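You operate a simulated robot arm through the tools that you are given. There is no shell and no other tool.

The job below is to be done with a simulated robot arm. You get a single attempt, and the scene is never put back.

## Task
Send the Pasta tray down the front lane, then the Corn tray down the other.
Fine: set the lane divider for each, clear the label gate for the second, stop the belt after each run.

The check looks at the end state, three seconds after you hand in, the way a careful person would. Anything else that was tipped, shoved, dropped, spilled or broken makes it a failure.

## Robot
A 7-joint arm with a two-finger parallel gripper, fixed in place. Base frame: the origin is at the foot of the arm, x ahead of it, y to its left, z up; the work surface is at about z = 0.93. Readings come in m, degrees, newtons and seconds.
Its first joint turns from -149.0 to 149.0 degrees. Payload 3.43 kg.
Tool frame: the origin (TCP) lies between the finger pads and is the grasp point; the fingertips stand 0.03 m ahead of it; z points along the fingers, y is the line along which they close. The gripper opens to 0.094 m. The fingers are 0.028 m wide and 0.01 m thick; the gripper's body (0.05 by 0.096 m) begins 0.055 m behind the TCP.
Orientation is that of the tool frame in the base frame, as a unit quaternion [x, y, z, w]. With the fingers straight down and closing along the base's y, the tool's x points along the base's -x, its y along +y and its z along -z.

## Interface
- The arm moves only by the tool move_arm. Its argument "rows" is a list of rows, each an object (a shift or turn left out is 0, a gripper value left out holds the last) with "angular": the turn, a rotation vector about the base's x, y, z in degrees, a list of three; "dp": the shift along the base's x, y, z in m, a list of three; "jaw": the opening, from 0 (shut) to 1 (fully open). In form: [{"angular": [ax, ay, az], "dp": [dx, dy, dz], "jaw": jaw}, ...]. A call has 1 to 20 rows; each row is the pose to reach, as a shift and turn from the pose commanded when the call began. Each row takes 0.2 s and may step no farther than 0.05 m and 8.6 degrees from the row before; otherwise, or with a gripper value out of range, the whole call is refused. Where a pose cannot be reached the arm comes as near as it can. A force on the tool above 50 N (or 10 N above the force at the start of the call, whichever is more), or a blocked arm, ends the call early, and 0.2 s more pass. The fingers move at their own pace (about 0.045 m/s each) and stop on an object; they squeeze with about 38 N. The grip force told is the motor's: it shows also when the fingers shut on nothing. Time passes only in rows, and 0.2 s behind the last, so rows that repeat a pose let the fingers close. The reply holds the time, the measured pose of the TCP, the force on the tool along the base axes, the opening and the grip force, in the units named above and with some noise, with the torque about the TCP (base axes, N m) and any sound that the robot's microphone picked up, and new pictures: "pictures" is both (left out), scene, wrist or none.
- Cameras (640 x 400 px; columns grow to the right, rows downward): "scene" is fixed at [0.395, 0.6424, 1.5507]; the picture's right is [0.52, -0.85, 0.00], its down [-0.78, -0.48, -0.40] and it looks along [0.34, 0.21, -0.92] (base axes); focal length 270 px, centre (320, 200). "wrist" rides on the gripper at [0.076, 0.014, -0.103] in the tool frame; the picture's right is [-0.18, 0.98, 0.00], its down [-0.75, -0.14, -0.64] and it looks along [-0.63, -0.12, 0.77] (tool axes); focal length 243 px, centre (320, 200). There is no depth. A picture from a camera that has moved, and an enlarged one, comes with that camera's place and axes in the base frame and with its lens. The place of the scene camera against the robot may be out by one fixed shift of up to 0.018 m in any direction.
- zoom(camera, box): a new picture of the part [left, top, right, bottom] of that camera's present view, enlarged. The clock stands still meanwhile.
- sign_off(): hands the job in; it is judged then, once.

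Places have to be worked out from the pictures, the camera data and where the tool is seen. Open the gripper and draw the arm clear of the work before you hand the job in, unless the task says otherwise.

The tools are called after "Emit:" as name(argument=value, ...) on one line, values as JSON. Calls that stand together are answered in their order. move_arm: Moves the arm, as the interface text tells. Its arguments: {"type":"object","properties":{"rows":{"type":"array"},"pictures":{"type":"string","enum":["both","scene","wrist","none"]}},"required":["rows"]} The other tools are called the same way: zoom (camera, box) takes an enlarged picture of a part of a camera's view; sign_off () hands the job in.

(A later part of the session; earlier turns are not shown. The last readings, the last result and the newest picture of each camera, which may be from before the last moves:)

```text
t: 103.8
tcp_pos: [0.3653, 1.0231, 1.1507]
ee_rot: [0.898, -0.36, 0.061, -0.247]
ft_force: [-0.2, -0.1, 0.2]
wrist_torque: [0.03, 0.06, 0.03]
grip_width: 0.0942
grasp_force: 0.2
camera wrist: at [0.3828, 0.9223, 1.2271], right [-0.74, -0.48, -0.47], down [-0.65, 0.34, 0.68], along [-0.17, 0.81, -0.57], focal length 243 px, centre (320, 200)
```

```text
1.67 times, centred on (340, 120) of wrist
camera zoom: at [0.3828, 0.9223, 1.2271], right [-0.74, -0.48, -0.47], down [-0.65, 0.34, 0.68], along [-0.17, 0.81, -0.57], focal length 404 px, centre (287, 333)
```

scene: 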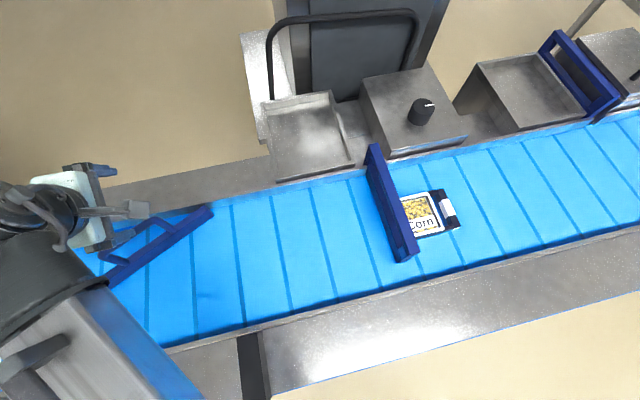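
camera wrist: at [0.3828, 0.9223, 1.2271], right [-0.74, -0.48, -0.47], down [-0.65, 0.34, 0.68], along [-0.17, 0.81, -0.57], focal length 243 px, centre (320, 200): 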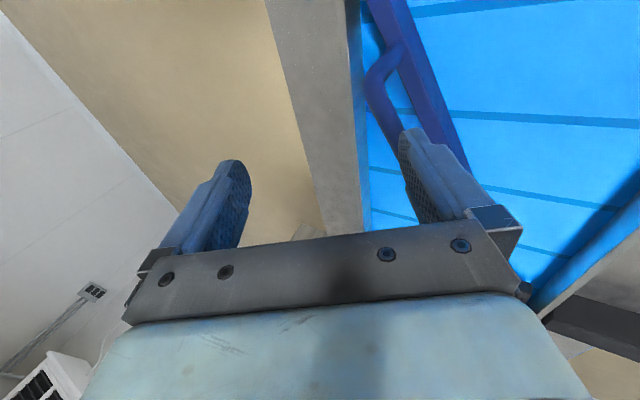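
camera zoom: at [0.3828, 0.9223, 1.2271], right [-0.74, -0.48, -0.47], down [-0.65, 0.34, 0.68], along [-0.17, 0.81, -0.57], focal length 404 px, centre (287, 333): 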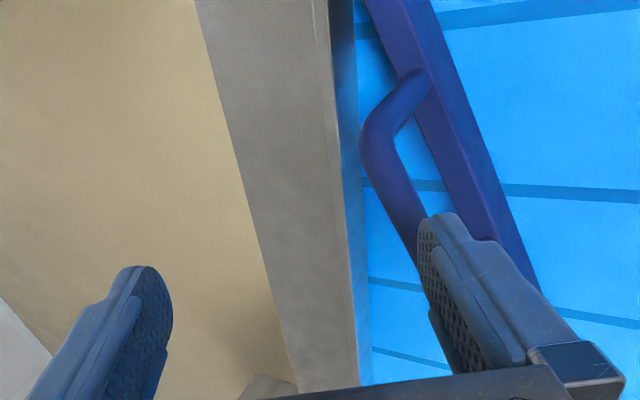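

The handle top sits at about (0.38, 1.017, 1.045) and passes between the fingers. I'll lower about 12 cm so the far finger gets behind it.

Emit:
move_arm(rows=[{"dp": [0, 0, -0.03]}, {"dp": [0, 0, -0.06]}, {"dp": [0, 0, -0.085]}, {"dp": [0, 0, -0.105]}, {"dp": [0, 0, -0.122]}, {"dp": [0, 0, -0.122]}])

Emit:
zoom(camera="wrist", box=[200, 0, 480, 240])

```text
t: 105.2
tcp_pos: [0.3657, 1.0236, 1.0265]
ee_rot: [0.898, -0.359, 0.062, -0.248]
ft_force: [0.0, 0.3, -0.2]
wrist_torque: [0.02, 0.04, 0.01]
grip_width: 0.0939
grasp_force: 0.0
camera wrist: at [0.3823, 0.9232, 1.1046], right [-0.74, -0.48, -0.47], down [-0.65, 0.34, 0.68], along [-0.17, 0.81, -0.57], focal length 243 px, centre (320, 200)
```

scene: 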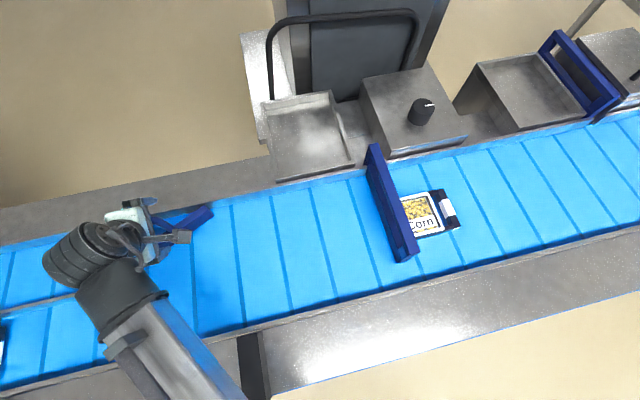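
wrist: 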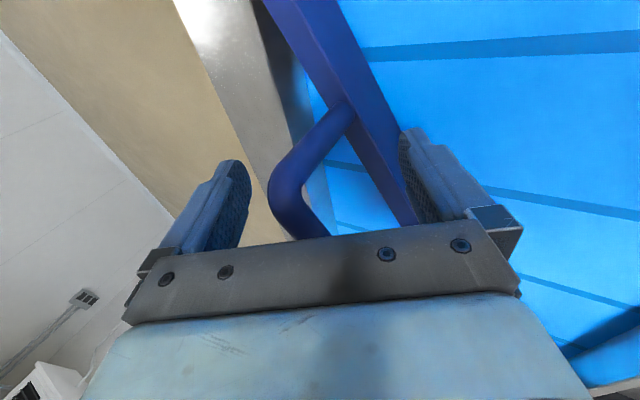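

```text
1.67 times, centred on (340, 120) of wrist
camera zoom: at [0.3823, 0.9232, 1.1046], right [-0.74, -0.48, -0.47], down [-0.65, 0.34, 0.68], along [-0.17, 0.81, -0.57], focal length 404 px, centre (287, 333)
```

zoom: 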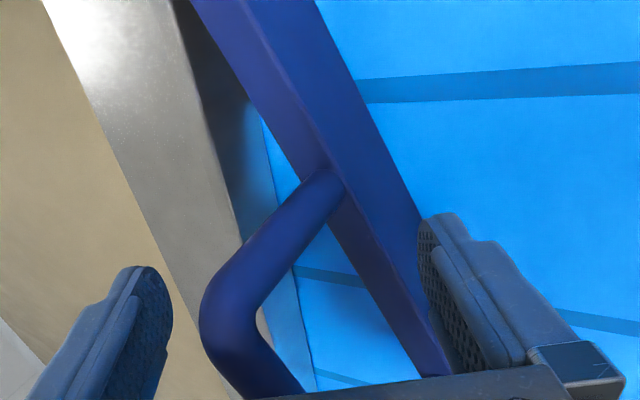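

The handle is cleanly between the fingers with no contact. I'll pull towards the robot (-n) in small steps so the far finger drags the divider to the near side.

Emit:
move_arm(rows=[{"dp": [-0.0108, -0.0104, 0]}, {"dp": [-0.0216, -0.0208, 0]}, {"dp": [-0.0324, -0.0312, 0]}, {"dp": [-0.0432, -0.0416, 0]}, {"dp": [-0.054, -0.052, 0]}, {"dp": [-0.0648, -0.0624, 0]}, {"dp": [-0.0757, -0.0728, 0]}, {"dp": [-0.0865, -0.0832, 0]}, {"dp": [-0.0973, -0.0936, 0]}, {"dp": [-0.1081, -0.104, 0]}, {"dp": [-0.1189, -0.1144, 0]}, {"dp": [-0.1297, -0.1248, 0]}, {"dp": [-0.1297, -0.1248, 0]}])

Emit:
zoom(camera="scene", box=[0, 180, 280, 380])

```text
t: 108.0
tcp_pos: [0.2363, 0.8997, 1.0274]
ee_rot: [0.898, -0.36, 0.061, -0.246]
ft_force: [-0.4, -0.5, -1.0]
wrist_torque: [0.01, 0.02, -0.01]
grip_width: 0.0942
grasp_force: 0.1
camera wrist: at [0.2527, 0.799, 1.1038], right [-0.74, -0.48, -0.47], down [-0.65, 0.34, 0.68], along [-0.17, 0.81, -0.57], focal length 243 px, centre (320, 200)
```

scene: 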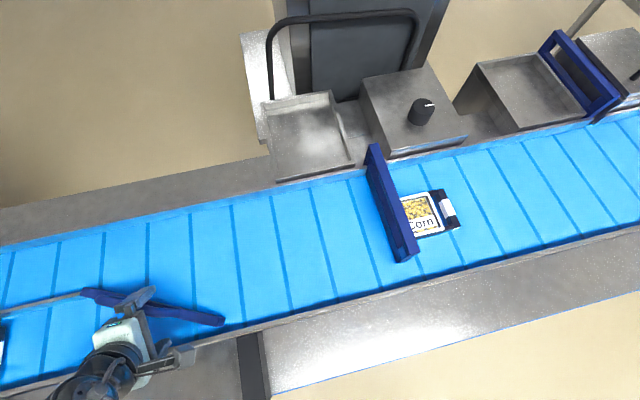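
wrist: 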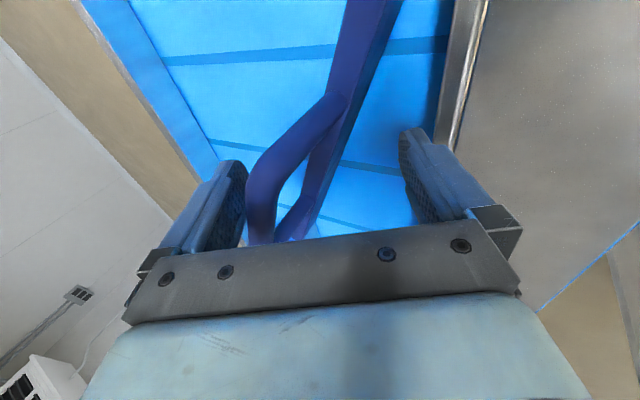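

```text
2.00 times, centred on (140, 280) of scene
camera zoom: at [0.395, 0.6424, 1.5507], right [0.52, -0.85, 0.0], down [-0.78, -0.48, -0.4], along [0.34, 0.21, -0.92], focal length 539 px, centre (680, 40)
```

zoom: 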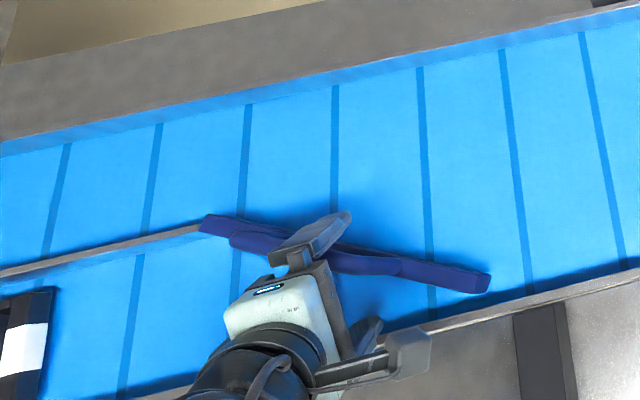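

The divider follows, and its tip is now close to the near rail. Rather than bring the near finger over the rail, I'll partly close the gripper so the far finger drags the handle the last 2 cm.

Emit:
move_arm(rows=[{"jaw": 0.8}, {"jaw": 0.6}, {"jaw": 0.5}, {"jaw": 0.45}, {"jaw": 0.45}])

Emit:
zoom(camera="scene", box=[0, 180, 280, 380])

```text
t: 109.2
tcp_pos: [0.2391, 0.902, 1.0294]
ee_rot: [0.897, -0.36, 0.062, -0.251]
ft_force: [31.8, 26.5, 24.5]
wrist_torque: [-0.25, 0.43, -0.66]
grip_width: 0.0701
grasp_force: 24.7
camera wrist: at [0.2558, 0.8011, 1.105], right [-0.74, -0.48, -0.47], down [-0.65, 0.34, 0.68], along [-0.17, 0.81, -0.56], focal length 243 px, centre (320, 200)
```

scene: 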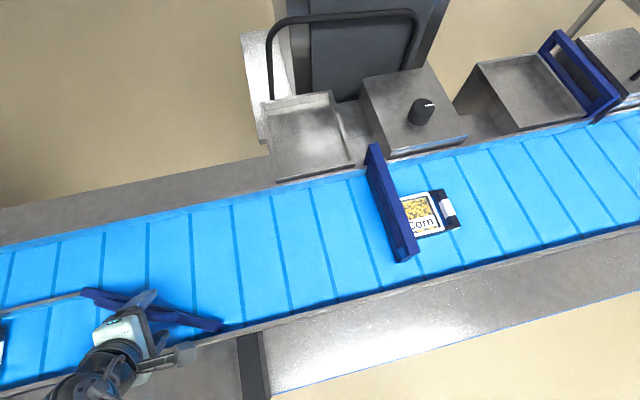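
wrist: 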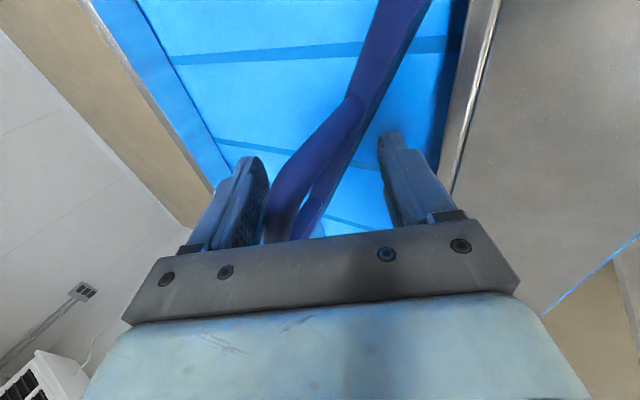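

```text
2.00 times, centred on (140, 280) of scene
camera zoom: at [0.395, 0.6424, 1.5507], right [0.52, -0.85, 0.0], down [-0.78, -0.48, -0.4], along [0.34, 0.21, -0.92], focal length 539 px, centre (680, 40)
```

zoom: 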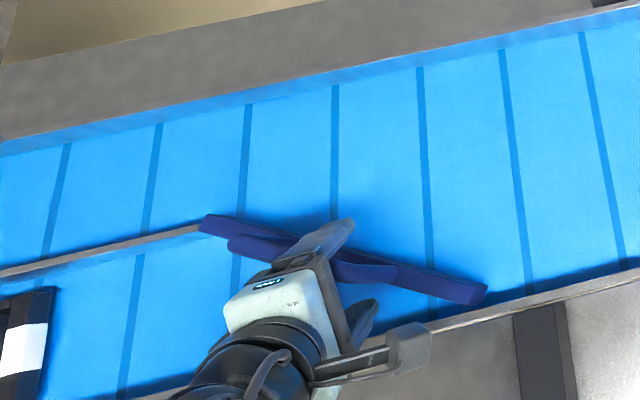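

The divider is hard against its near-side limit, so the front lane is closed off and Corn will go to the back lane. I'll open and lift clear.

Emit:
move_arm(rows=[{"jaw": 0.7}, {"jaw": 0.9}, {"jaw": 1.0}, {"jaw": 1.0}, {"dp": [0, 0, 0.03], "jaw": 1}, {"dp": [0, 0, 0.07], "jaw": 1}, {"dp": [0, 0, 0.11], "jaw": 1}, {"dp": [0, 0, 0.14], "jaw": 1}, {"dp": [0, 0, 0.14], "jaw": 1}])

Emit:
zoom(camera="wrist", box=[180, 0, 560, 240])

```text
t: 111.2
tcp_pos: [0.2337, 0.8992, 1.1679]
ee_rot: [0.898, -0.36, 0.061, -0.246]
ft_force: [-0.5, -0.4, -0.8]
wrist_torque: [-0.01, -0.01, 0.0]
grip_width: 0.0941
grasp_force: 0.0
camera wrist: at [0.2519, 0.7992, 1.2443], right [-0.74, -0.48, -0.47], down [-0.65, 0.34, 0.68], along [-0.17, 0.81, -0.57], focal length 243 px, centre (320, 200)
```

scene: 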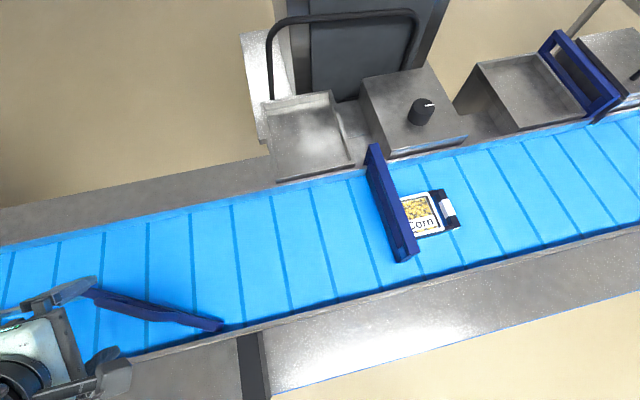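
wrist: 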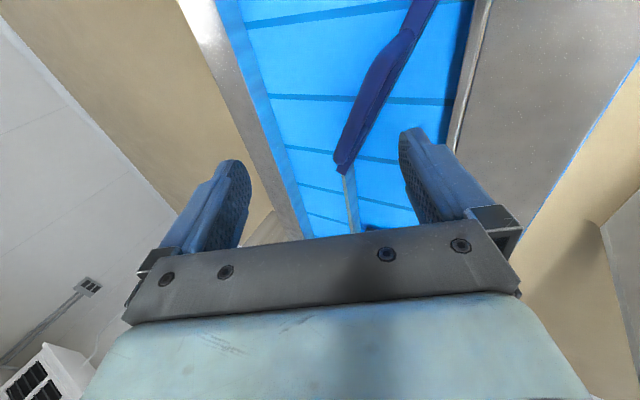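

```text
1.67 times, centred on (370, 120) of wrist
camera zoom: at [0.2519, 0.7992, 1.2443], right [-0.74, -0.48, -0.47], down [-0.65, 0.34, 0.68], along [-0.17, 0.81, -0.57], focal length 404 px, centre (237, 333)
```

zoom: 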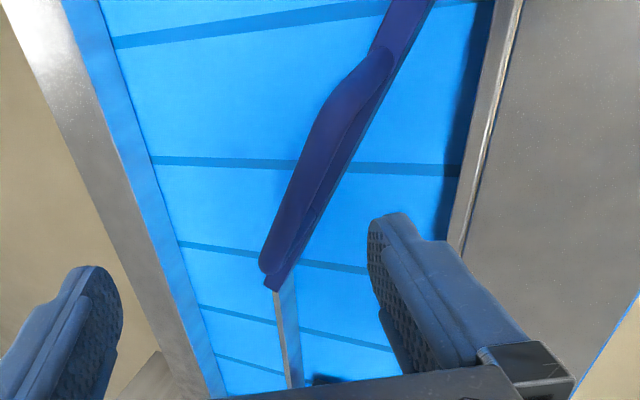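

The divider now leads to the back lane. Next is the label gate: I'll untilt, turn the wrist back, and travel at height to a spot in front of the gate's near end for a close look.

Emit:
move_arm(rows=[{"dp": [0.0, -0.01, 0.0], "angular": [-5.2, 5.4, 0]}, {"dp": [0.0, -0.02, 0.0], "angular": [-10.4, 10.8, 0]}, {"dp": [0.01, -0.04, 0.0], "angular": [-15.5, 16.2, 0]}, {"dp": [0.02, -0.06, 0.0], "angular": [-20.7, 21.6, 0]}], pictures="none")

Emit:
move_arm(rows=[{"dp": [0.023, -0.029, 0], "angular": [0, 0, -7.5]}, {"dp": [0.046, -0.058, 0], "angular": [0, 0, -15]}, {"dp": [0.069, -0.087, 0], "angular": [0, 0, -22.5]}, {"dp": [0.092, -0.116, 0], "angular": [0, 0, -30]}, {"dp": [0.115, -0.145, 0], "angular": [0, 0, -37.5]}, {"dp": [0.138, -0.174, 0], "angular": [0, 0, -45]}, {"dp": [0.161, -0.203, -0.01], "angular": [0, 0, -52.5]}, {"dp": [0.184, -0.232, -0.02], "angular": [0, 0, -60]}, {"dp": [0.207, -0.261, -0.03], "angular": [0, 0, -67.5]}, {"dp": [0.23, -0.29, -0.04], "angular": [0, 0, -75]}, {"dp": [0.253, -0.32, -0.045], "angular": [0, 0, -82.5]}, {"dp": [0.275, -0.351, -0.045], "angular": [0, 0, -90]}, {"dp": [0.275, -0.351, -0.045], "angular": [0, 0, -90]}])

```text
t: 112.2
tcp_pos: [0.2556, 0.8392, 1.1677]
ee_rot: [0.923, -0.382, -0.045, -0.011]
ft_force: [-0.1, -0.2, 0.2]
wrist_torque: [-0.02, 0.0, 0.01]
grip_width: 0.0943
grasp_force: 0.1
```

```text
t: 115.0
tcp_pos: [0.5308, 0.4853, 1.1222]
ee_rot: [-0.381, 0.924, 0.023, 0.04]
ft_force: [0.2, 0.1, 0.4]
wrist_torque: [-0.01, -0.02, 0.0]
grip_width: 0.094
grasp_force: 0.0
camera wrist: at [0.4608, 0.4352, 1.2175], right [-0.56, 0.83, 0.03], down [0.6, 0.38, 0.71], along [0.57, 0.41, -0.71], focal length 243 px, centre (320, 200)
```

scene: 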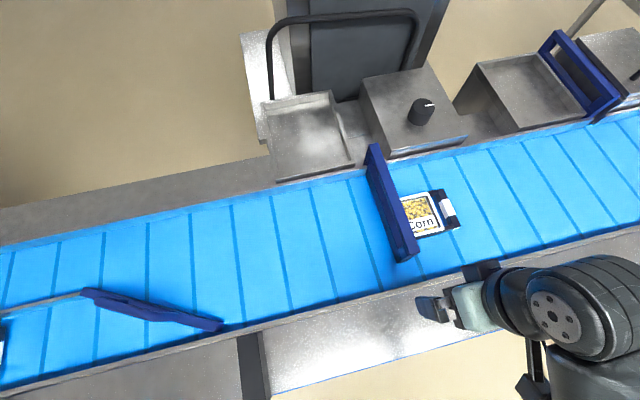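
wrist: 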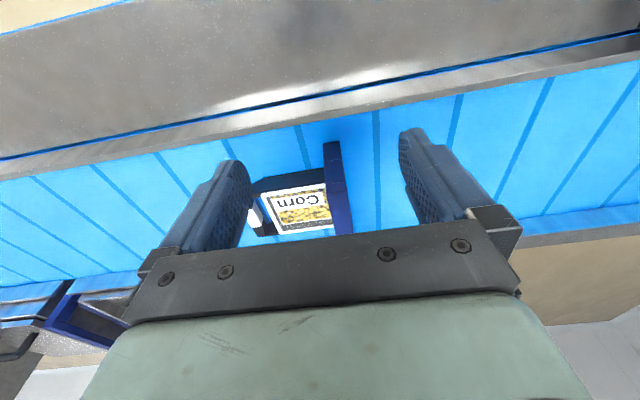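

Emit:
zoom(camera="wrist", box=[230, 120, 410, 240])

Emit:
zoom(camera="scene", box=[350, 140, 470, 270])

```text
3.33 times, centred on (320, 180) of wrist
camera zoom: at [0.4608, 0.4352, 1.2175], right [-0.56, 0.83, 0.03], down [0.6, 0.38, 0.71], along [0.57, 0.41, -0.71], focal length 809 px, centre (320, 267)
```

zoom: 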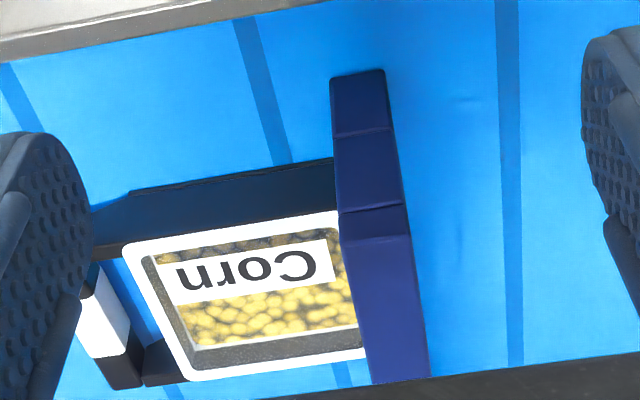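

```text
3.08 times, centred on (410, 205) of scene
camera zoom: at [0.395, 0.6424, 1.5507], right [0.52, -0.85, 0.0], down [-0.78, -0.48, -0.4], along [0.34, 0.21, -0.92], focal length 830 px, centre (43, 185)
```

zoom: 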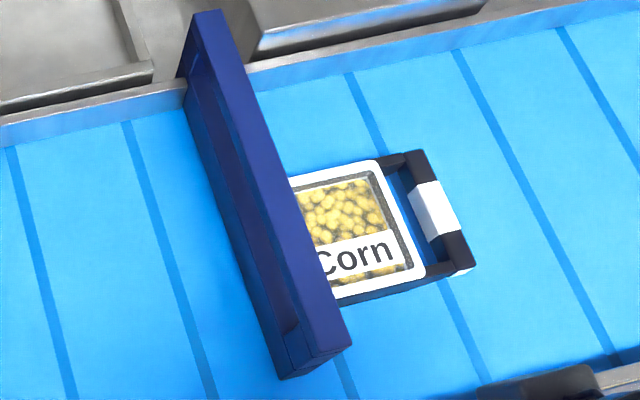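

The gate's near end is a vertical post at n≈0.804, d≈-0.012, with its top at z≈1.02. Corn's lid is at z≈0.973, touching the gate's upstream side. I'll push the post outward along its slot, closing the fingers, tilting 35° and staging in front of it above Corn's height.

Emit:
move_arm(rows=[{"dp": [0.0, 0.005, 0.0], "angular": [5.2, -5.4, 0], "jaw": 0.6}, {"dp": [0.003, 0.01, 0.0], "angular": [10.4, -10.8, 0], "jaw": 0.3}, {"dp": [0.006, 0.018, -0.01], "angular": [15.6, -16.2, 0], "jaw": 0}, {"dp": [0.01, 0.025, -0.03], "angular": [20.8, -21.6, 0], "jaw": 0}, {"dp": [0.0137, 0.0304, -0.06], "angular": [20.8, -21.6, 0], "jaw": 0}, {"dp": [0.0137, 0.0304, -0.1], "angular": [20.8, -21.6, 0], "jaw": 0}, {"dp": [0.0137, 0.0304, -0.1], "angular": [20.8, -21.6, 0], "jaw": 0}])

Emit:
zoom(camera="wrist", box=[200, 0, 440, 180])

Emit:
zoom(camera="scene", box=[350, 140, 510, 290])

```text
t: 116.6
tcp_pos: [0.5463, 0.5181, 1.0214]
ee_rot: [-0.367, 0.88, 0.117, 0.279]
ft_force: [0.2, 0.2, -0.5]
wrist_torque: [0.0, 0.0, 0.02]
grip_width: 0.0
grasp_force: 33.3
camera wrist: at [0.4499, 0.4418, 1.0613], right [-0.59, 0.8, 0.11], down [0.27, 0.07, 0.96], along [0.76, 0.6, -0.26], focal length 243 px, centre (320, 200)
```

scene: 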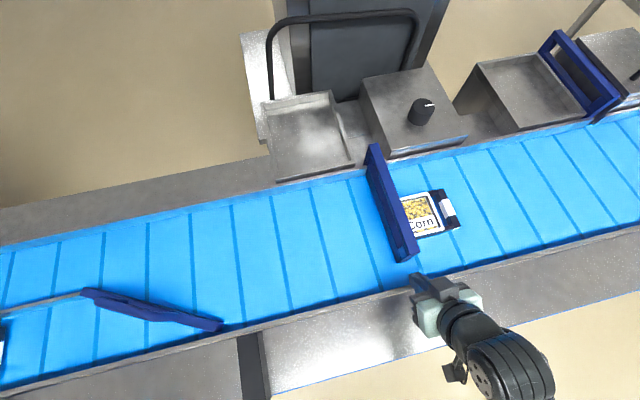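
wrist: 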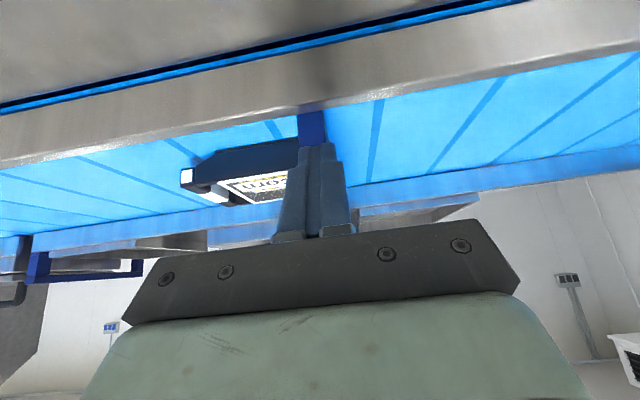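

```text
2.22 times, centred on (320, 90) of wrist
camera zoom: at [0.4499, 0.4418, 1.0613], right [-0.59, 0.8, 0.11], down [0.27, 0.07, 0.96], along [0.76, 0.6, -0.26], focal length 539 px, centre (320, 444)
```

zoom: 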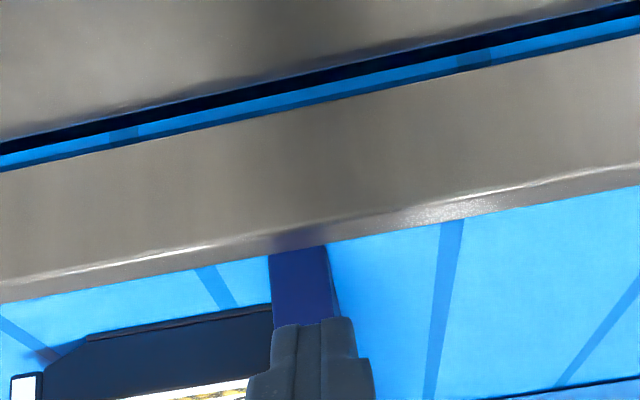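

```text
2.67 times, centred on (430, 215) of scene
camera zoom: at [0.395, 0.6424, 1.5507], right [0.52, -0.85, 0.0], down [-0.78, -0.48, -0.4], along [0.34, 0.21, -0.92], focal length 719 px, centre (27, 160)
```

zoom: 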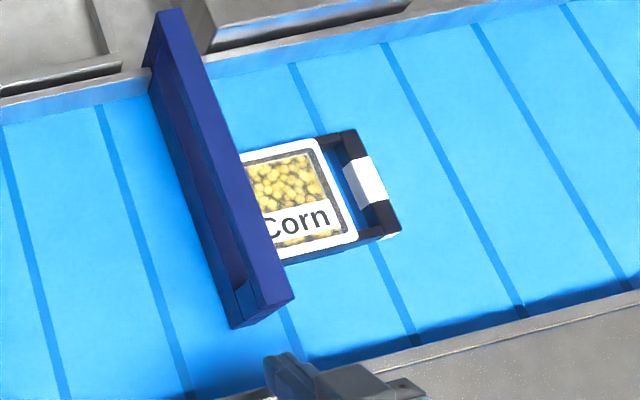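

The fingers line up with the gate's near post and sit above Corn's lid height. I'll push slowly outward along the gate's length and watch the force.

Emit:
move_arm(rows=[{"dp": [0.0086, 0.0083, 0], "jaw": 0}, {"dp": [0.0173, 0.0166, 0], "jaw": 0}, {"dp": [0.0259, 0.025, 0], "jaw": 0}, {"dp": [0.0346, 0.0333, 0], "jaw": 0}, {"dp": [0.0432, 0.0416, 0], "jaw": 0}, {"dp": [0.0519, 0.0499, 0], "jaw": 0}, {"dp": [0.0605, 0.0582, 0], "jaw": 0}, {"dp": [0.0605, 0.0582, 0], "jaw": 0}])

Emit:
zoom(camera="scene", box=[340, 120, 500, 270])

```text
t: 118.4
tcp_pos: [0.6049, 0.5765, 1.0236]
ee_rot: [-0.366, 0.88, 0.117, 0.279]
ft_force: [-2.2, -1.1, -0.9]
wrist_torque: [-0.03, 0.03, 0.0]
grip_width: 0.0001
grasp_force: 33.0
camera wrist: at [0.5093, 0.5013, 1.0628], right [-0.59, 0.8, 0.11], down [0.27, 0.07, 0.96], along [0.76, 0.6, -0.26], focal length 243 px, centre (320, 200)
```

scene: 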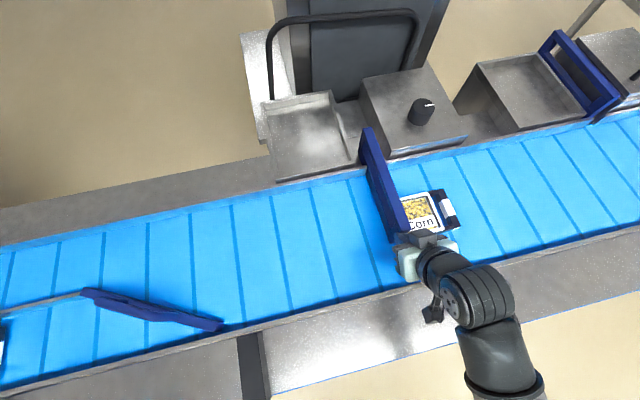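
wrist: 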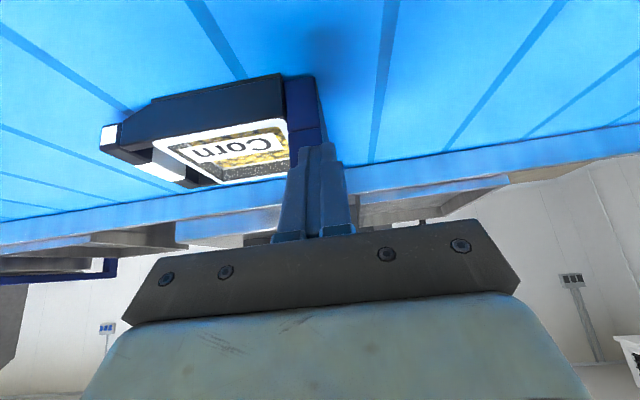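

```text
2.67 times, centred on (420, 195) of scene
camera zoom: at [0.395, 0.6424, 1.5507], right [0.52, -0.85, 0.0], down [-0.78, -0.48, -0.4], along [0.34, 0.21, -0.92], focal length 719 px, centre (53, 213)
```

zoom: 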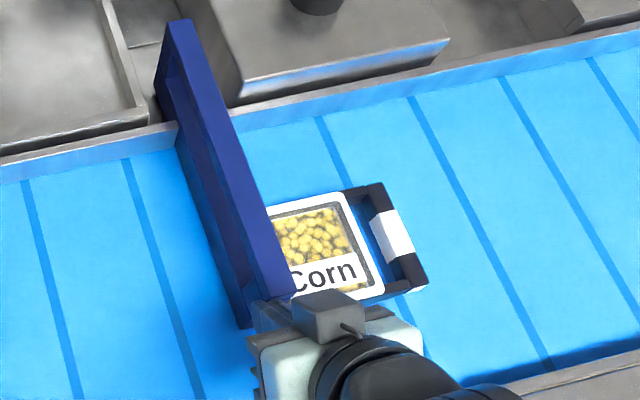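

The gate slides straight out through the rail slot with almost no force and Corn stays in place. I'll continue pushing.

Emit:
move_arm(rows=[{"dp": [0.0108, 0.0104, 0], "jaw": 0}, {"dp": [0.0216, 0.0208, 0], "jaw": 0}, {"dp": [0.0324, 0.0312, 0], "jaw": 0}, {"dp": [0.0432, 0.0416, 0], "jaw": 0}, {"dp": [0.054, 0.052, 0], "jaw": 0}, {"dp": [0.0648, 0.0624, 0], "jaw": 0}, {"dp": [0.0757, 0.0728, 0], "jaw": 0}, {"dp": [0.0865, 0.0832, 0], "jaw": 0}, {"dp": [0.0865, 0.0832, 0], "jaw": 0}])

Emit:
zoom(camera="scene", box=[320, 60, 500, 270])

```text
t: 120.4
tcp_pos: [0.6927, 0.6598, 1.0224]
ee_rot: [-0.366, 0.88, 0.117, 0.279]
ft_force: [-0.3, 1.2, 1.1]
wrist_torque: [0.03, 0.01, 0.0]
grip_width: 0.0003
grasp_force: 32.9
camera wrist: at [0.5965, 0.5834, 1.0626], right [-0.59, 0.8, 0.11], down [0.27, 0.07, 0.96], along [0.76, 0.6, -0.26], focal length 243 px, centre (320, 200)
```

scene: 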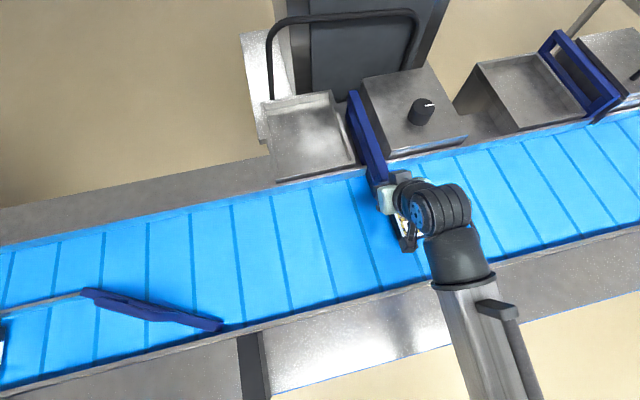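
wrist: 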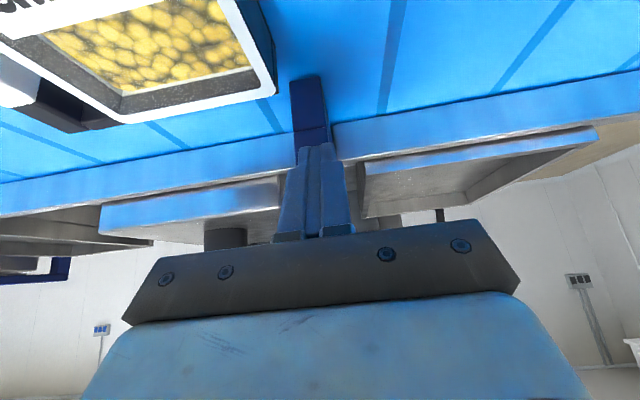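

```text
1.90 times, centred on (410, 165) of scene
camera zoom: at [0.395, 0.6424, 1.5507], right [0.52, -0.85, 0.0], down [-0.78, -0.48, -0.4], along [0.34, 0.21, -0.92], focal length 514 px, centre (149, 267)
```

zoom: 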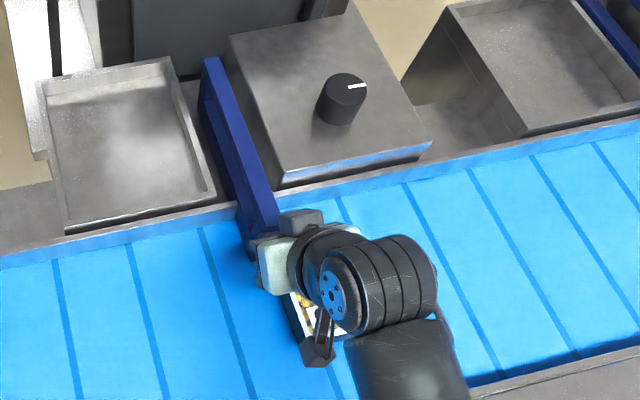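

Nearly out: the gate's near end is at n≈0.99, and the rail is at about 1.05. I'll push the remaining few centimetres.

Emit:
move_arm(rows=[{"dp": [0.0086, 0.0083, 0], "jaw": 0}, {"dp": [0.0173, 0.0166, 0], "jaw": 0}, {"dp": [0.0259, 0.025, 0], "jaw": 0}, {"dp": [0.0346, 0.0333, 0], "jaw": 0}, {"dp": [0.0432, 0.0416, 0], "jaw": 0}, {"dp": [0.0475, 0.0458, 0], "jaw": 0}, {"dp": [0.0475, 0.0458, 0], "jaw": 0}])

Emit:
zoom(camera="wrist", box=[220, 50, 420, 200])

Emit:
zoom(camera="scene", box=[320, 60, 500, 270])

```text
t: 122.0
tcp_pos: [0.7407, 0.7041, 1.0229]
ee_rot: [-0.367, 0.879, 0.118, 0.28]
ft_force: [-2.4, -0.5, -2.0]
wrist_torque: [-0.01, 0.1, 0.06]
grip_width: 0.0
grasp_force: 32.7
camera wrist: at [0.6444, 0.6293, 1.0626], right [-0.59, 0.8, 0.11], down [0.27, 0.07, 0.96], along [0.76, 0.6, -0.26], focal length 243 px, centre (320, 200)
```

scene: 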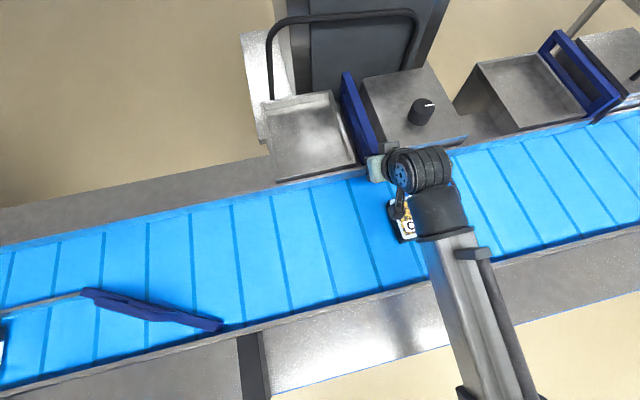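
wrist: 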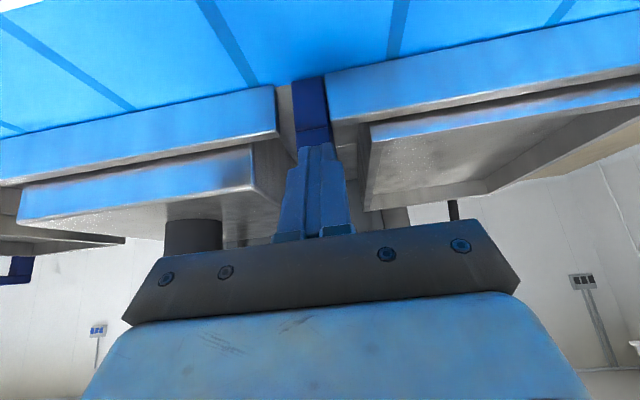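

```text
2.67 times, centred on (320, 125) of wrist
camera zoom: at [0.6444, 0.6293, 1.0626], right [-0.59, 0.8, 0.11], down [0.27, 0.07, 0.96], along [0.76, 0.6, -0.26], focal length 647 px, centre (320, 400)
```

zoom: 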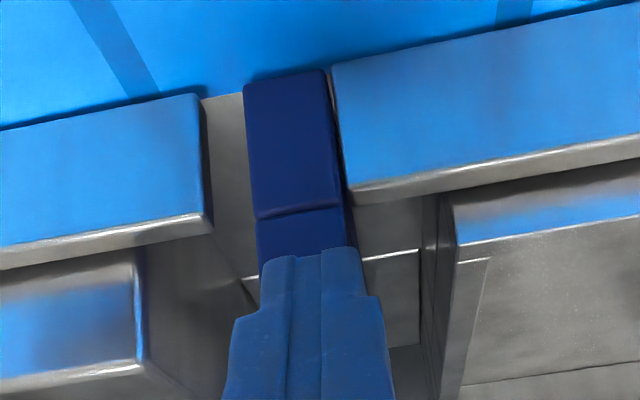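

```text
1.90 times, centred on (410, 165) of scene
camera zoom: at [0.395, 0.6424, 1.5507], right [0.52, -0.85, 0.0], down [-0.78, -0.48, -0.4], along [0.34, 0.21, -0.92], focal length 514 px, centre (149, 267)
```

zoom: 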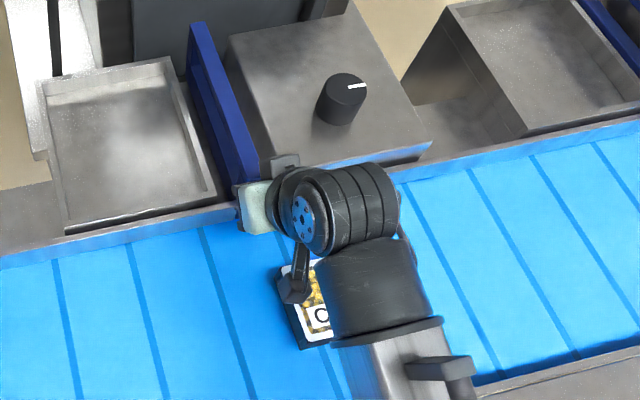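

The gate end is almost flush with the rail. I'll give one last small push of about 1.2 cm, then back away.

Emit:
move_arm(rows=[{"dp": [0.0043, 0.0042, 0], "jaw": 0}, {"dp": [0.0086, 0.0083, 0], "jaw": 0}, {"dp": [0.0086, 0.0083, 0], "jaw": 0}, {"dp": [-0.01, -0.01, 0.005], "jaw": 0}, {"dp": [-0.03, -0.03, 0.03], "jaw": 0}, {"dp": [-0.05, -0.05, 0.06], "jaw": 0}, {"dp": [-0.07, -0.07, 0.1], "jaw": 0}, {"dp": [-0.09, -0.09, 0.12], "jaw": 0}, {"dp": [-0.12, -0.12, 0.13], "jaw": 0}, {"dp": [-0.15, -0.15, 0.13], "jaw": 0}, {"dp": [-0.18, -0.18, 0.13], "jaw": 0}])

Emit:
zoom(camera="scene", box=[320, 60, 500, 270])

Emit:
zoom(camera="wrist", box=[0, 0, 640, 10])

```text
t: 124.4
tcp_pos: [0.5575, 0.5244, 1.1525]
ee_rot: [-0.367, 0.88, 0.117, 0.278]
ft_force: [-0.7, 0.0, 0.2]
wrist_torque: [-0.01, 0.02, 0.03]
grip_width: 0.0002
grasp_force: 32.2
camera wrist: at [0.4616, 0.4479, 1.1919], right [-0.59, 0.8, 0.11], down [0.27, 0.07, 0.96], along [0.76, 0.6, -0.26], focal length 243 px, centre (320, 200)
```

scene: 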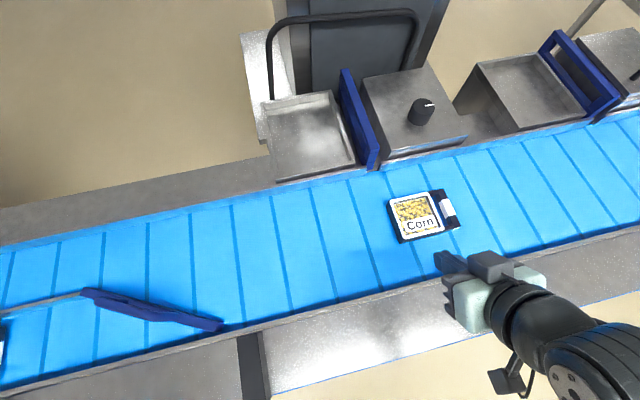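
wrist: 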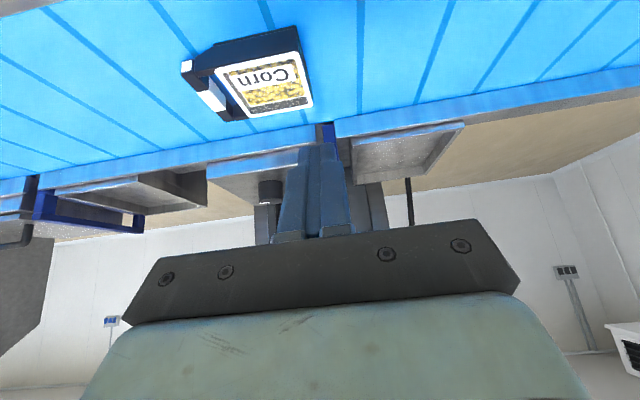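

```text
1.90 times, centred on (410, 165) of scene
camera zoom: at [0.395, 0.6424, 1.5507], right [0.52, -0.85, 0.0], down [-0.78, -0.48, -0.4], along [0.34, 0.21, -0.92], focal length 514 px, centre (149, 267)
```

zoom: 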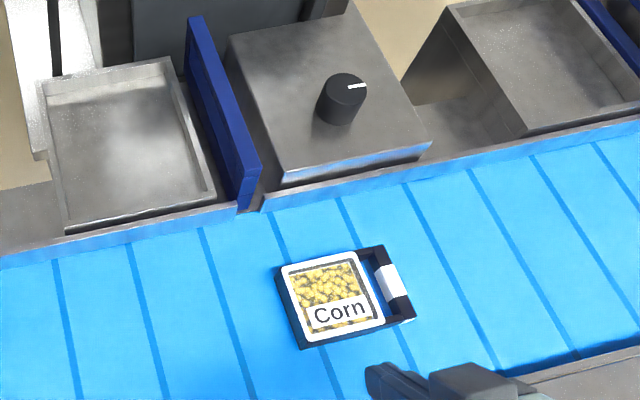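

```text
1.00 times, centred on (320, 5) of wrist (not enlarged: the box is as wide or as high as the picture)
camera zoom: at [0.4616, 0.4479, 1.1919], right [-0.59, 0.8, 0.11], down [0.27, 0.07, 0.96], along [0.76, 0.6, -0.26], focal length 243 px, centre (320, 395)
```

zoom: 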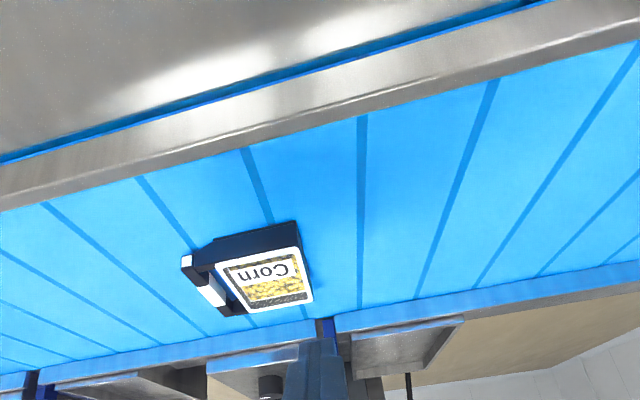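

The gate is fully clear of the belt and Corn sits untouched on a free path. I'll return to the selector by the same safe route: untilt, open the gripper, and go to the downstream side of the panel.

Emit:
move_arm(rows=[{"dp": [-0.024, 0.011, 0.0], "angular": [-5.2, 5.4, 0], "jaw": 0.3}, {"dp": [-0.049, 0.022, -0.01], "angular": [-10.4, 10.8, 0], "jaw": 0.6}, {"dp": [-0.074, 0.033, -0.02], "angular": [-15.6, 16.2, 0], "jaw": 1}, {"dp": [-0.098, 0.044, -0.03], "angular": [-20.8, 21.6, 0], "jaw": 1}, {"dp": [-0.13, 0.042, -0.045], "angular": [-20.8, 21.6, 0], "jaw": 1}, {"dp": [-0.165, 0.038, -0.06], "angular": [-20.8, 21.6, 0], "jaw": 1}, {"dp": [-0.2, 0.033, -0.075], "angular": [-20.8, 21.6, 0], "jaw": 1}, {"dp": [-0.235, 0.028, -0.09], "angular": [-20.8, 21.6, 0], "jaw": 1}, {"dp": [-0.27, 0.023, -0.105], "angular": [-20.8, 21.6, 0], "jaw": 1}, {"dp": [-0.305, 0.018, -0.12], "angular": [-20.8, 21.6, 0], "jaw": 1}, {"dp": [-0.34, 0.013, -0.135], "angular": [-20.8, 21.6, 0], "jaw": 1}, {"dp": [-0.3634, 0.0094, -0.15], "angular": [-20.8, 21.6, 0], "jaw": 1}, {"dp": [-0.3634, 0.0094, -0.15], "angular": [-20.8, 21.6, 0], "jaw": 1}], pictures="wrist")

```text
t: 127.2
tcp_pos: [0.1962, 0.5348, 1.0035]
ee_rot: [-0.382, 0.923, 0.023, 0.04]
ft_force: [0.3, -0.5, 0.3]
wrist_torque: [0.03, 0.01, -0.01]
grip_width: 0.094
grasp_force: 0.1
camera wrist: at [0.126, 0.4843, 1.0975], right [-0.56, 0.82, 0.03], down [0.6, 0.38, 0.71], along [0.57, 0.42, -0.71], focal length 243 px, centre (320, 200)
```

wrist: 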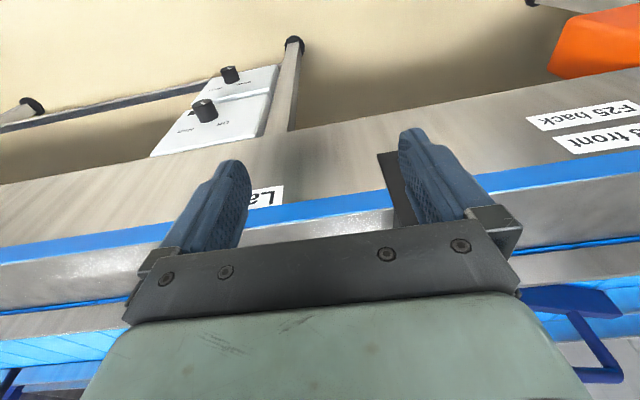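

At the same staging point as before, I'll descend and tilt to 15°, then come to the height used for traversing.

Emit:
move_arm(rows=[{"dp": [0, 0, -0.04]}, {"dp": [0, 0, -0.08]}, {"dp": [0, 0, -0.12]}, {"dp": [0, 0, -0.16]}, {"dp": [0, 0, -0.2]}, {"dp": [0.01, 0.003, -0.235], "angular": [2.3, -2.4, 0]}, {"dp": [0.03, 0.01, -0.262], "angular": [4.6, -4.8, 0]}, {"dp": [0.05, 0.017, -0.28], "angular": [6.9, -7.2, 0]}, {"dp": [0.0656, 0.0224, -0.2885], "angular": [6.9, -7.2, 0]}, {"dp": [0.0656, 0.0224, -0.2885], "angular": [6.9, -7.2, 0]}], pictures="wrist")

```text
t: 129.4
tcp_pos: [0.2623, 0.5599, 0.7123]
ee_rot: [-0.379, 0.916, 0.055, 0.121]
ft_force: [-0.4, 0.6, 0.0]
wrist_torque: [-0.01, 0.0, -0.02]
grip_width: 0.094
grasp_force: 0.0
camera wrist: at [0.1808, 0.498, 0.7912], right [-0.57, 0.82, 0.06], down [0.5, 0.29, 0.82], along [0.65, 0.49, -0.58], focal length 243 px, centre (320, 200)
```

wrist: 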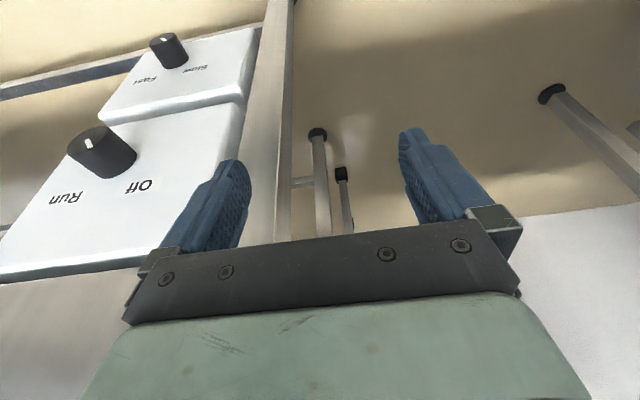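

Position matches the earlier pass. I'll traverse to above the knob.

Emit:
move_arm(rows=[{"dp": [0.034, -0.02, 0]}, {"dp": [0.06, -0.047, 0]}, {"dp": [0.086, -0.074, 0]}, {"dp": [0.112, -0.1, 0]}, {"dp": [0.138, -0.125, 0]}, {"dp": [0.1631, -0.1507, 0]}, {"dp": [0.1631, -0.1507, 0]}], pictures="wrist")

```text
t: 131.0
tcp_pos: [0.4258, 0.4065, 0.7138]
ee_rot: [-0.38, 0.916, 0.055, 0.12]
ft_force: [0.7, -1.0, -0.5]
wrist_torque: [0.01, -0.01, -0.01]
grip_width: 0.0941
grasp_force: 0.0
camera wrist: at [0.3452, 0.346, 0.7917], right [-0.57, 0.82, 0.06], down [0.5, 0.29, 0.82], along [0.65, 0.49, -0.58], focal length 243 px, centre (320, 200)
```

wrist: 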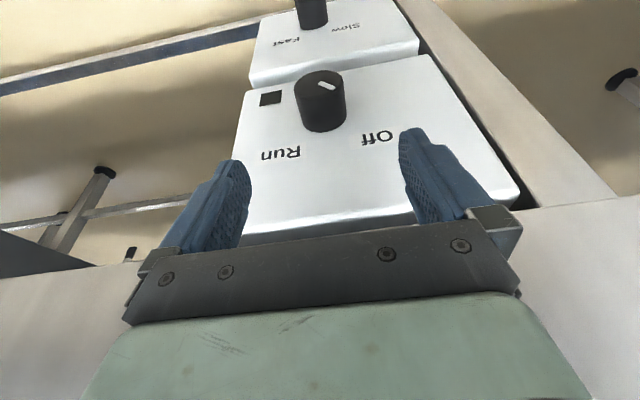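

Aligned above the knob. I'll descend around it with open fingers and roll to -42° about its axis.

Emit:
move_arm(rows=[{"dp": [0.0022, 0.0049, -0.02]}, {"dp": [0.0022, 0.0049, -0.04]}, {"dp": [0.0022, 0.0049, -0.06]}, {"dp": [0.0022, 0.0049, -0.08]}, {"dp": [0.0022, 0.0049, -0.0935]}, {"dp": [0.0001, 0.0071, -0.0937], "angular": [-5.04, -4.85, 0]}, {"dp": [-0.0019, 0.0092, -0.0942], "angular": [-10.1, -9.7, 0]}, {"dp": [-0.0038, 0.0112, -0.0951], "angular": [-15.1, -14.6, 0]}, {"dp": [-0.0057, 0.0131, -0.0963], "angular": [-20.2, -19.4, 0]}, {"dp": [-0.0074, 0.0149, -0.0979], "angular": [-25.2, -24.3, 0]}, {"dp": [-0.0091, 0.0166, -0.0997], "angular": [-30.3, -29.1, 0]}, {"dp": [-0.0091, 0.0166, -0.0997], "angular": [-30.3, -29.1, 0]}], pictures="wrist")

```text
t: 133.6
tcp_pos: [0.4163, 0.4228, 0.6153]
ee_rot: [-0.398, 0.839, -0.281, 0.242]
ft_force: [0.6, 1.1, 0.8]
wrist_torque: [0.06, -0.01, 0.0]
grip_width: 0.0939
grasp_force: 0.0
camera wrist: at [0.2996, 0.3983, 0.666], right [-0.42, 0.66, -0.62], down [0.1, 0.71, 0.7], along [0.9, 0.23, -0.36], focal length 243 px, centre (320, 200)
```

wrist: 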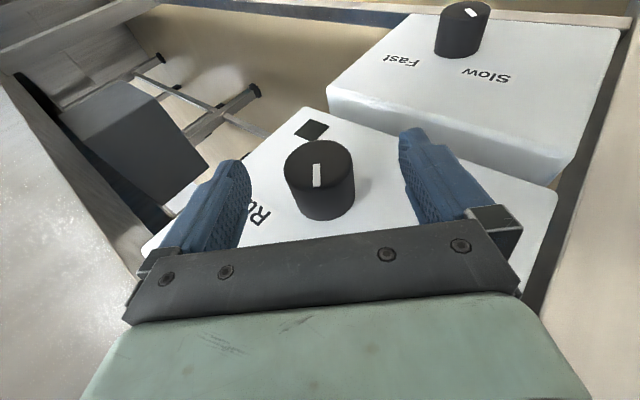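

The fingers are centred on the knob, so I'll close on it.

Emit:
move_arm(rows=[{"jaw": 0.6}, {"jaw": 0.3}, {"jaw": 0}, {"jaw": 0}, {"jaw": 0}], pictures="none")

```text
t: 134.8
tcp_pos: [0.4162, 0.4217, 0.6158]
ee_rot: [-0.398, 0.839, -0.281, 0.242]
ft_force: [15.8, -8.4, 13.0]
wrist_torque: [-0.1, -0.59, -0.49]
grip_width: 0.0416
grasp_force: 44.9
```

Gripped. I'll turn clockwise about 63° to Run.

Emit:
move_arm(rows=[{"dp": [0.0025, -0.0026, 0.0027], "angular": [5.04, 4.85, 0]}, {"dp": [0.0043, -0.0045, 0.0041], "angular": [10.1, 9.7, 0]}, {"dp": [0.0062, -0.0065, 0.0051], "angular": [15.1, 14.6, 0]}, {"dp": [0.0083, -0.0086, 0.0059], "angular": [20.2, 19.4, 0]}, {"dp": [0.0103, -0.0107, 0.0062], "angular": [25.2, 24.3, 0]}, {"dp": [0.0123, -0.0128, 0.0062], "angular": [30.3, 29.1, 0]}, {"dp": [0.0144, -0.015, 0.0058], "angular": [35.3, 34.0, 0]}, {"dp": [0.0164, -0.0171, 0.0051], "angular": [40.3, 38.8, 0]}, {"dp": [0.0183, -0.019, 0.0041], "angular": [45.4, 43.7, 0]}])

```text
t: 136.6
tcp_pos: [0.4287, 0.4087, 0.6212]
ee_rot: [-0.365, 0.916, 0.144, 0.086]
ft_force: [-5.9, 5.5, 3.0]
wrist_torque: [0.3, 0.06, 0.13]
grip_width: 0.0417
grasp_force: 45.3
stopped in row 8: the force on the tool passed its limit at 51 N (the readings are from after the stop); the commanded pose is now the measured one
camera wrist: at [0.3587, 0.3368, 0.7004], right [-0.55, 0.8, 0.24], down [0.61, 0.18, 0.78], along [0.58, 0.57, -0.58], focal length 243 px, centre (320, 200)
```

scene: 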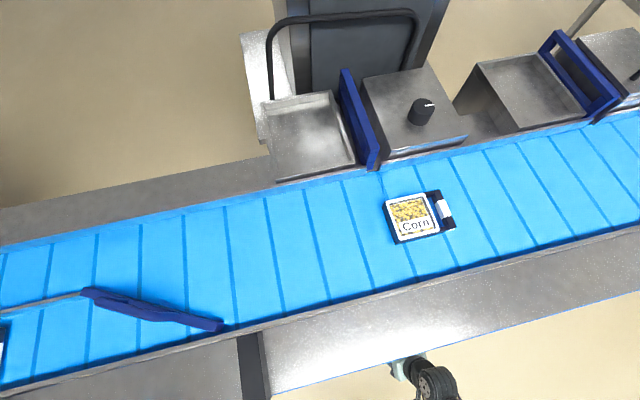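
wrist: 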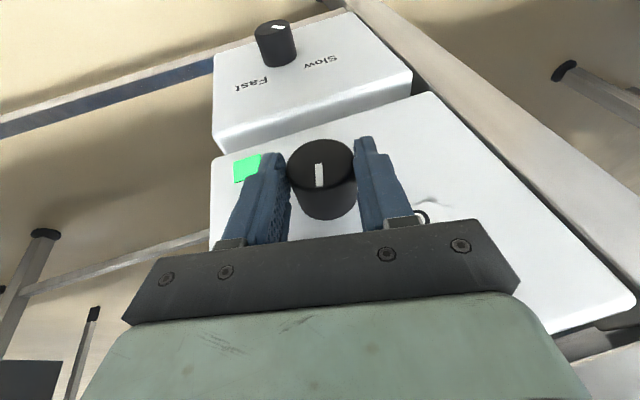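

The light is green and Corn is moving past the open gate position. I'll hold and monitor.

Emit:
move_arm(rows=[{}, {}, {}, {}, {}, {}, {}, {}, {}, {}, {}, {}, {}, {}], pictures="scene")

```text
t: 139.6
tcp_pos: [0.4293, 0.409, 0.6213]
ee_rot: [-0.365, 0.916, 0.143, 0.086]
ft_force: [-14.5, 11.3, 10.0]
wrist_torque: [0.37, 0.26, -0.01]
grip_width: 0.0416
grasp_force: 45.2
```

scene: 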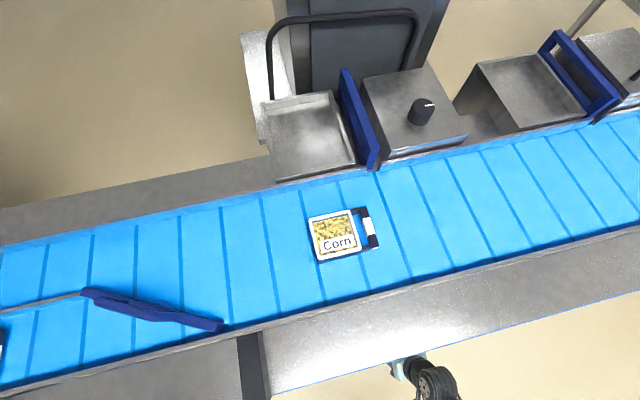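

Corn has passed the gate freely. I'll keep the belt running and watch it approach the divider.

Emit:
move_arm(rows=[{}, {}, {}, {}, {}, {}, {}, {}, {}, {}, {}, {}, {}, {}, {}, {}, {}, {}, {}], pictures="scene")

```text
t: 143.6
tcp_pos: [0.4297, 0.4082, 0.6204]
ee_rot: [-0.365, 0.916, 0.142, 0.085]
ft_force: [-15.9, 12.0, 8.1]
wrist_torque: [0.32, 0.37, -0.08]
grip_width: 0.0418
grasp_force: 44.9
```

scene: 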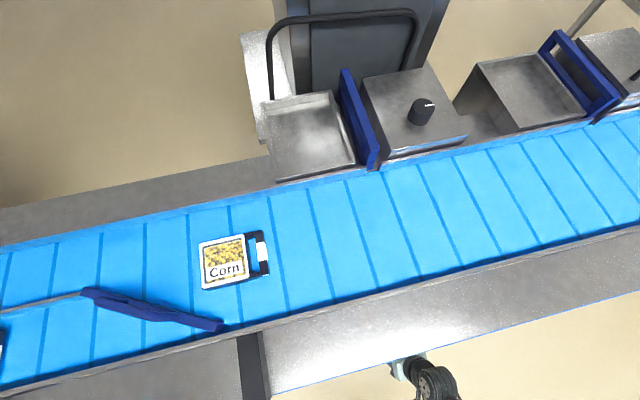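

Corn is heading for the divider's far side as intended. I'll continue with a shorter check.

Emit:
move_arm(rows=[{}, {}, {}, {}, {}, {}, {}, {}, {}, {}, {}, {}, {}, {}], pictures="scene")

Emit:
zoom(camera="scene", box=[0, 0, 40, 400])

```text
t: 146.6
tcp_pos: [0.4292, 0.4078, 0.6211]
ee_rot: [-0.364, 0.916, 0.142, 0.085]
ft_force: [-15.3, 12.2, 8.0]
wrist_torque: [0.31, 0.42, -0.07]
grip_width: 0.0418
grasp_force: 44.8
```

scene: 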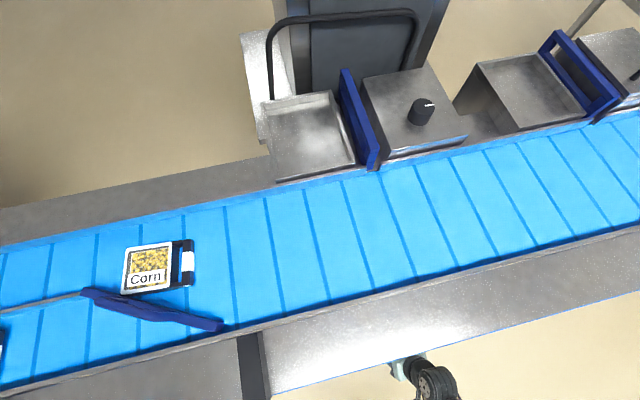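

```text
1.00 times, centred on (20, 200) of scene (not enlarged: the box is as wide or as high as the picture)
camera zoom: at [0.395, 0.6424, 1.5507], right [0.52, -0.85, 0.0], down [-0.78, -0.48, -0.4], along [0.34, 0.21, -0.92], focal length 270 px, centre (620, 200)
```

zoom: 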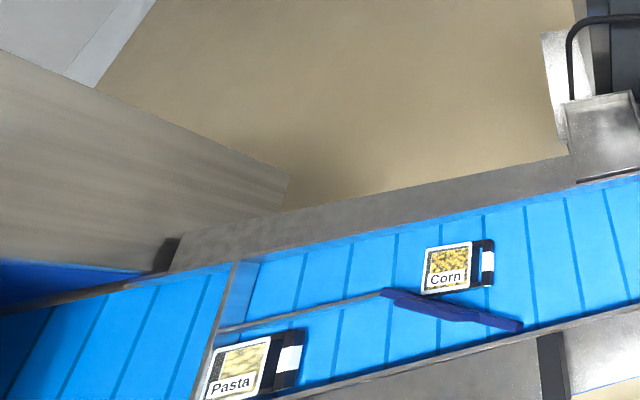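

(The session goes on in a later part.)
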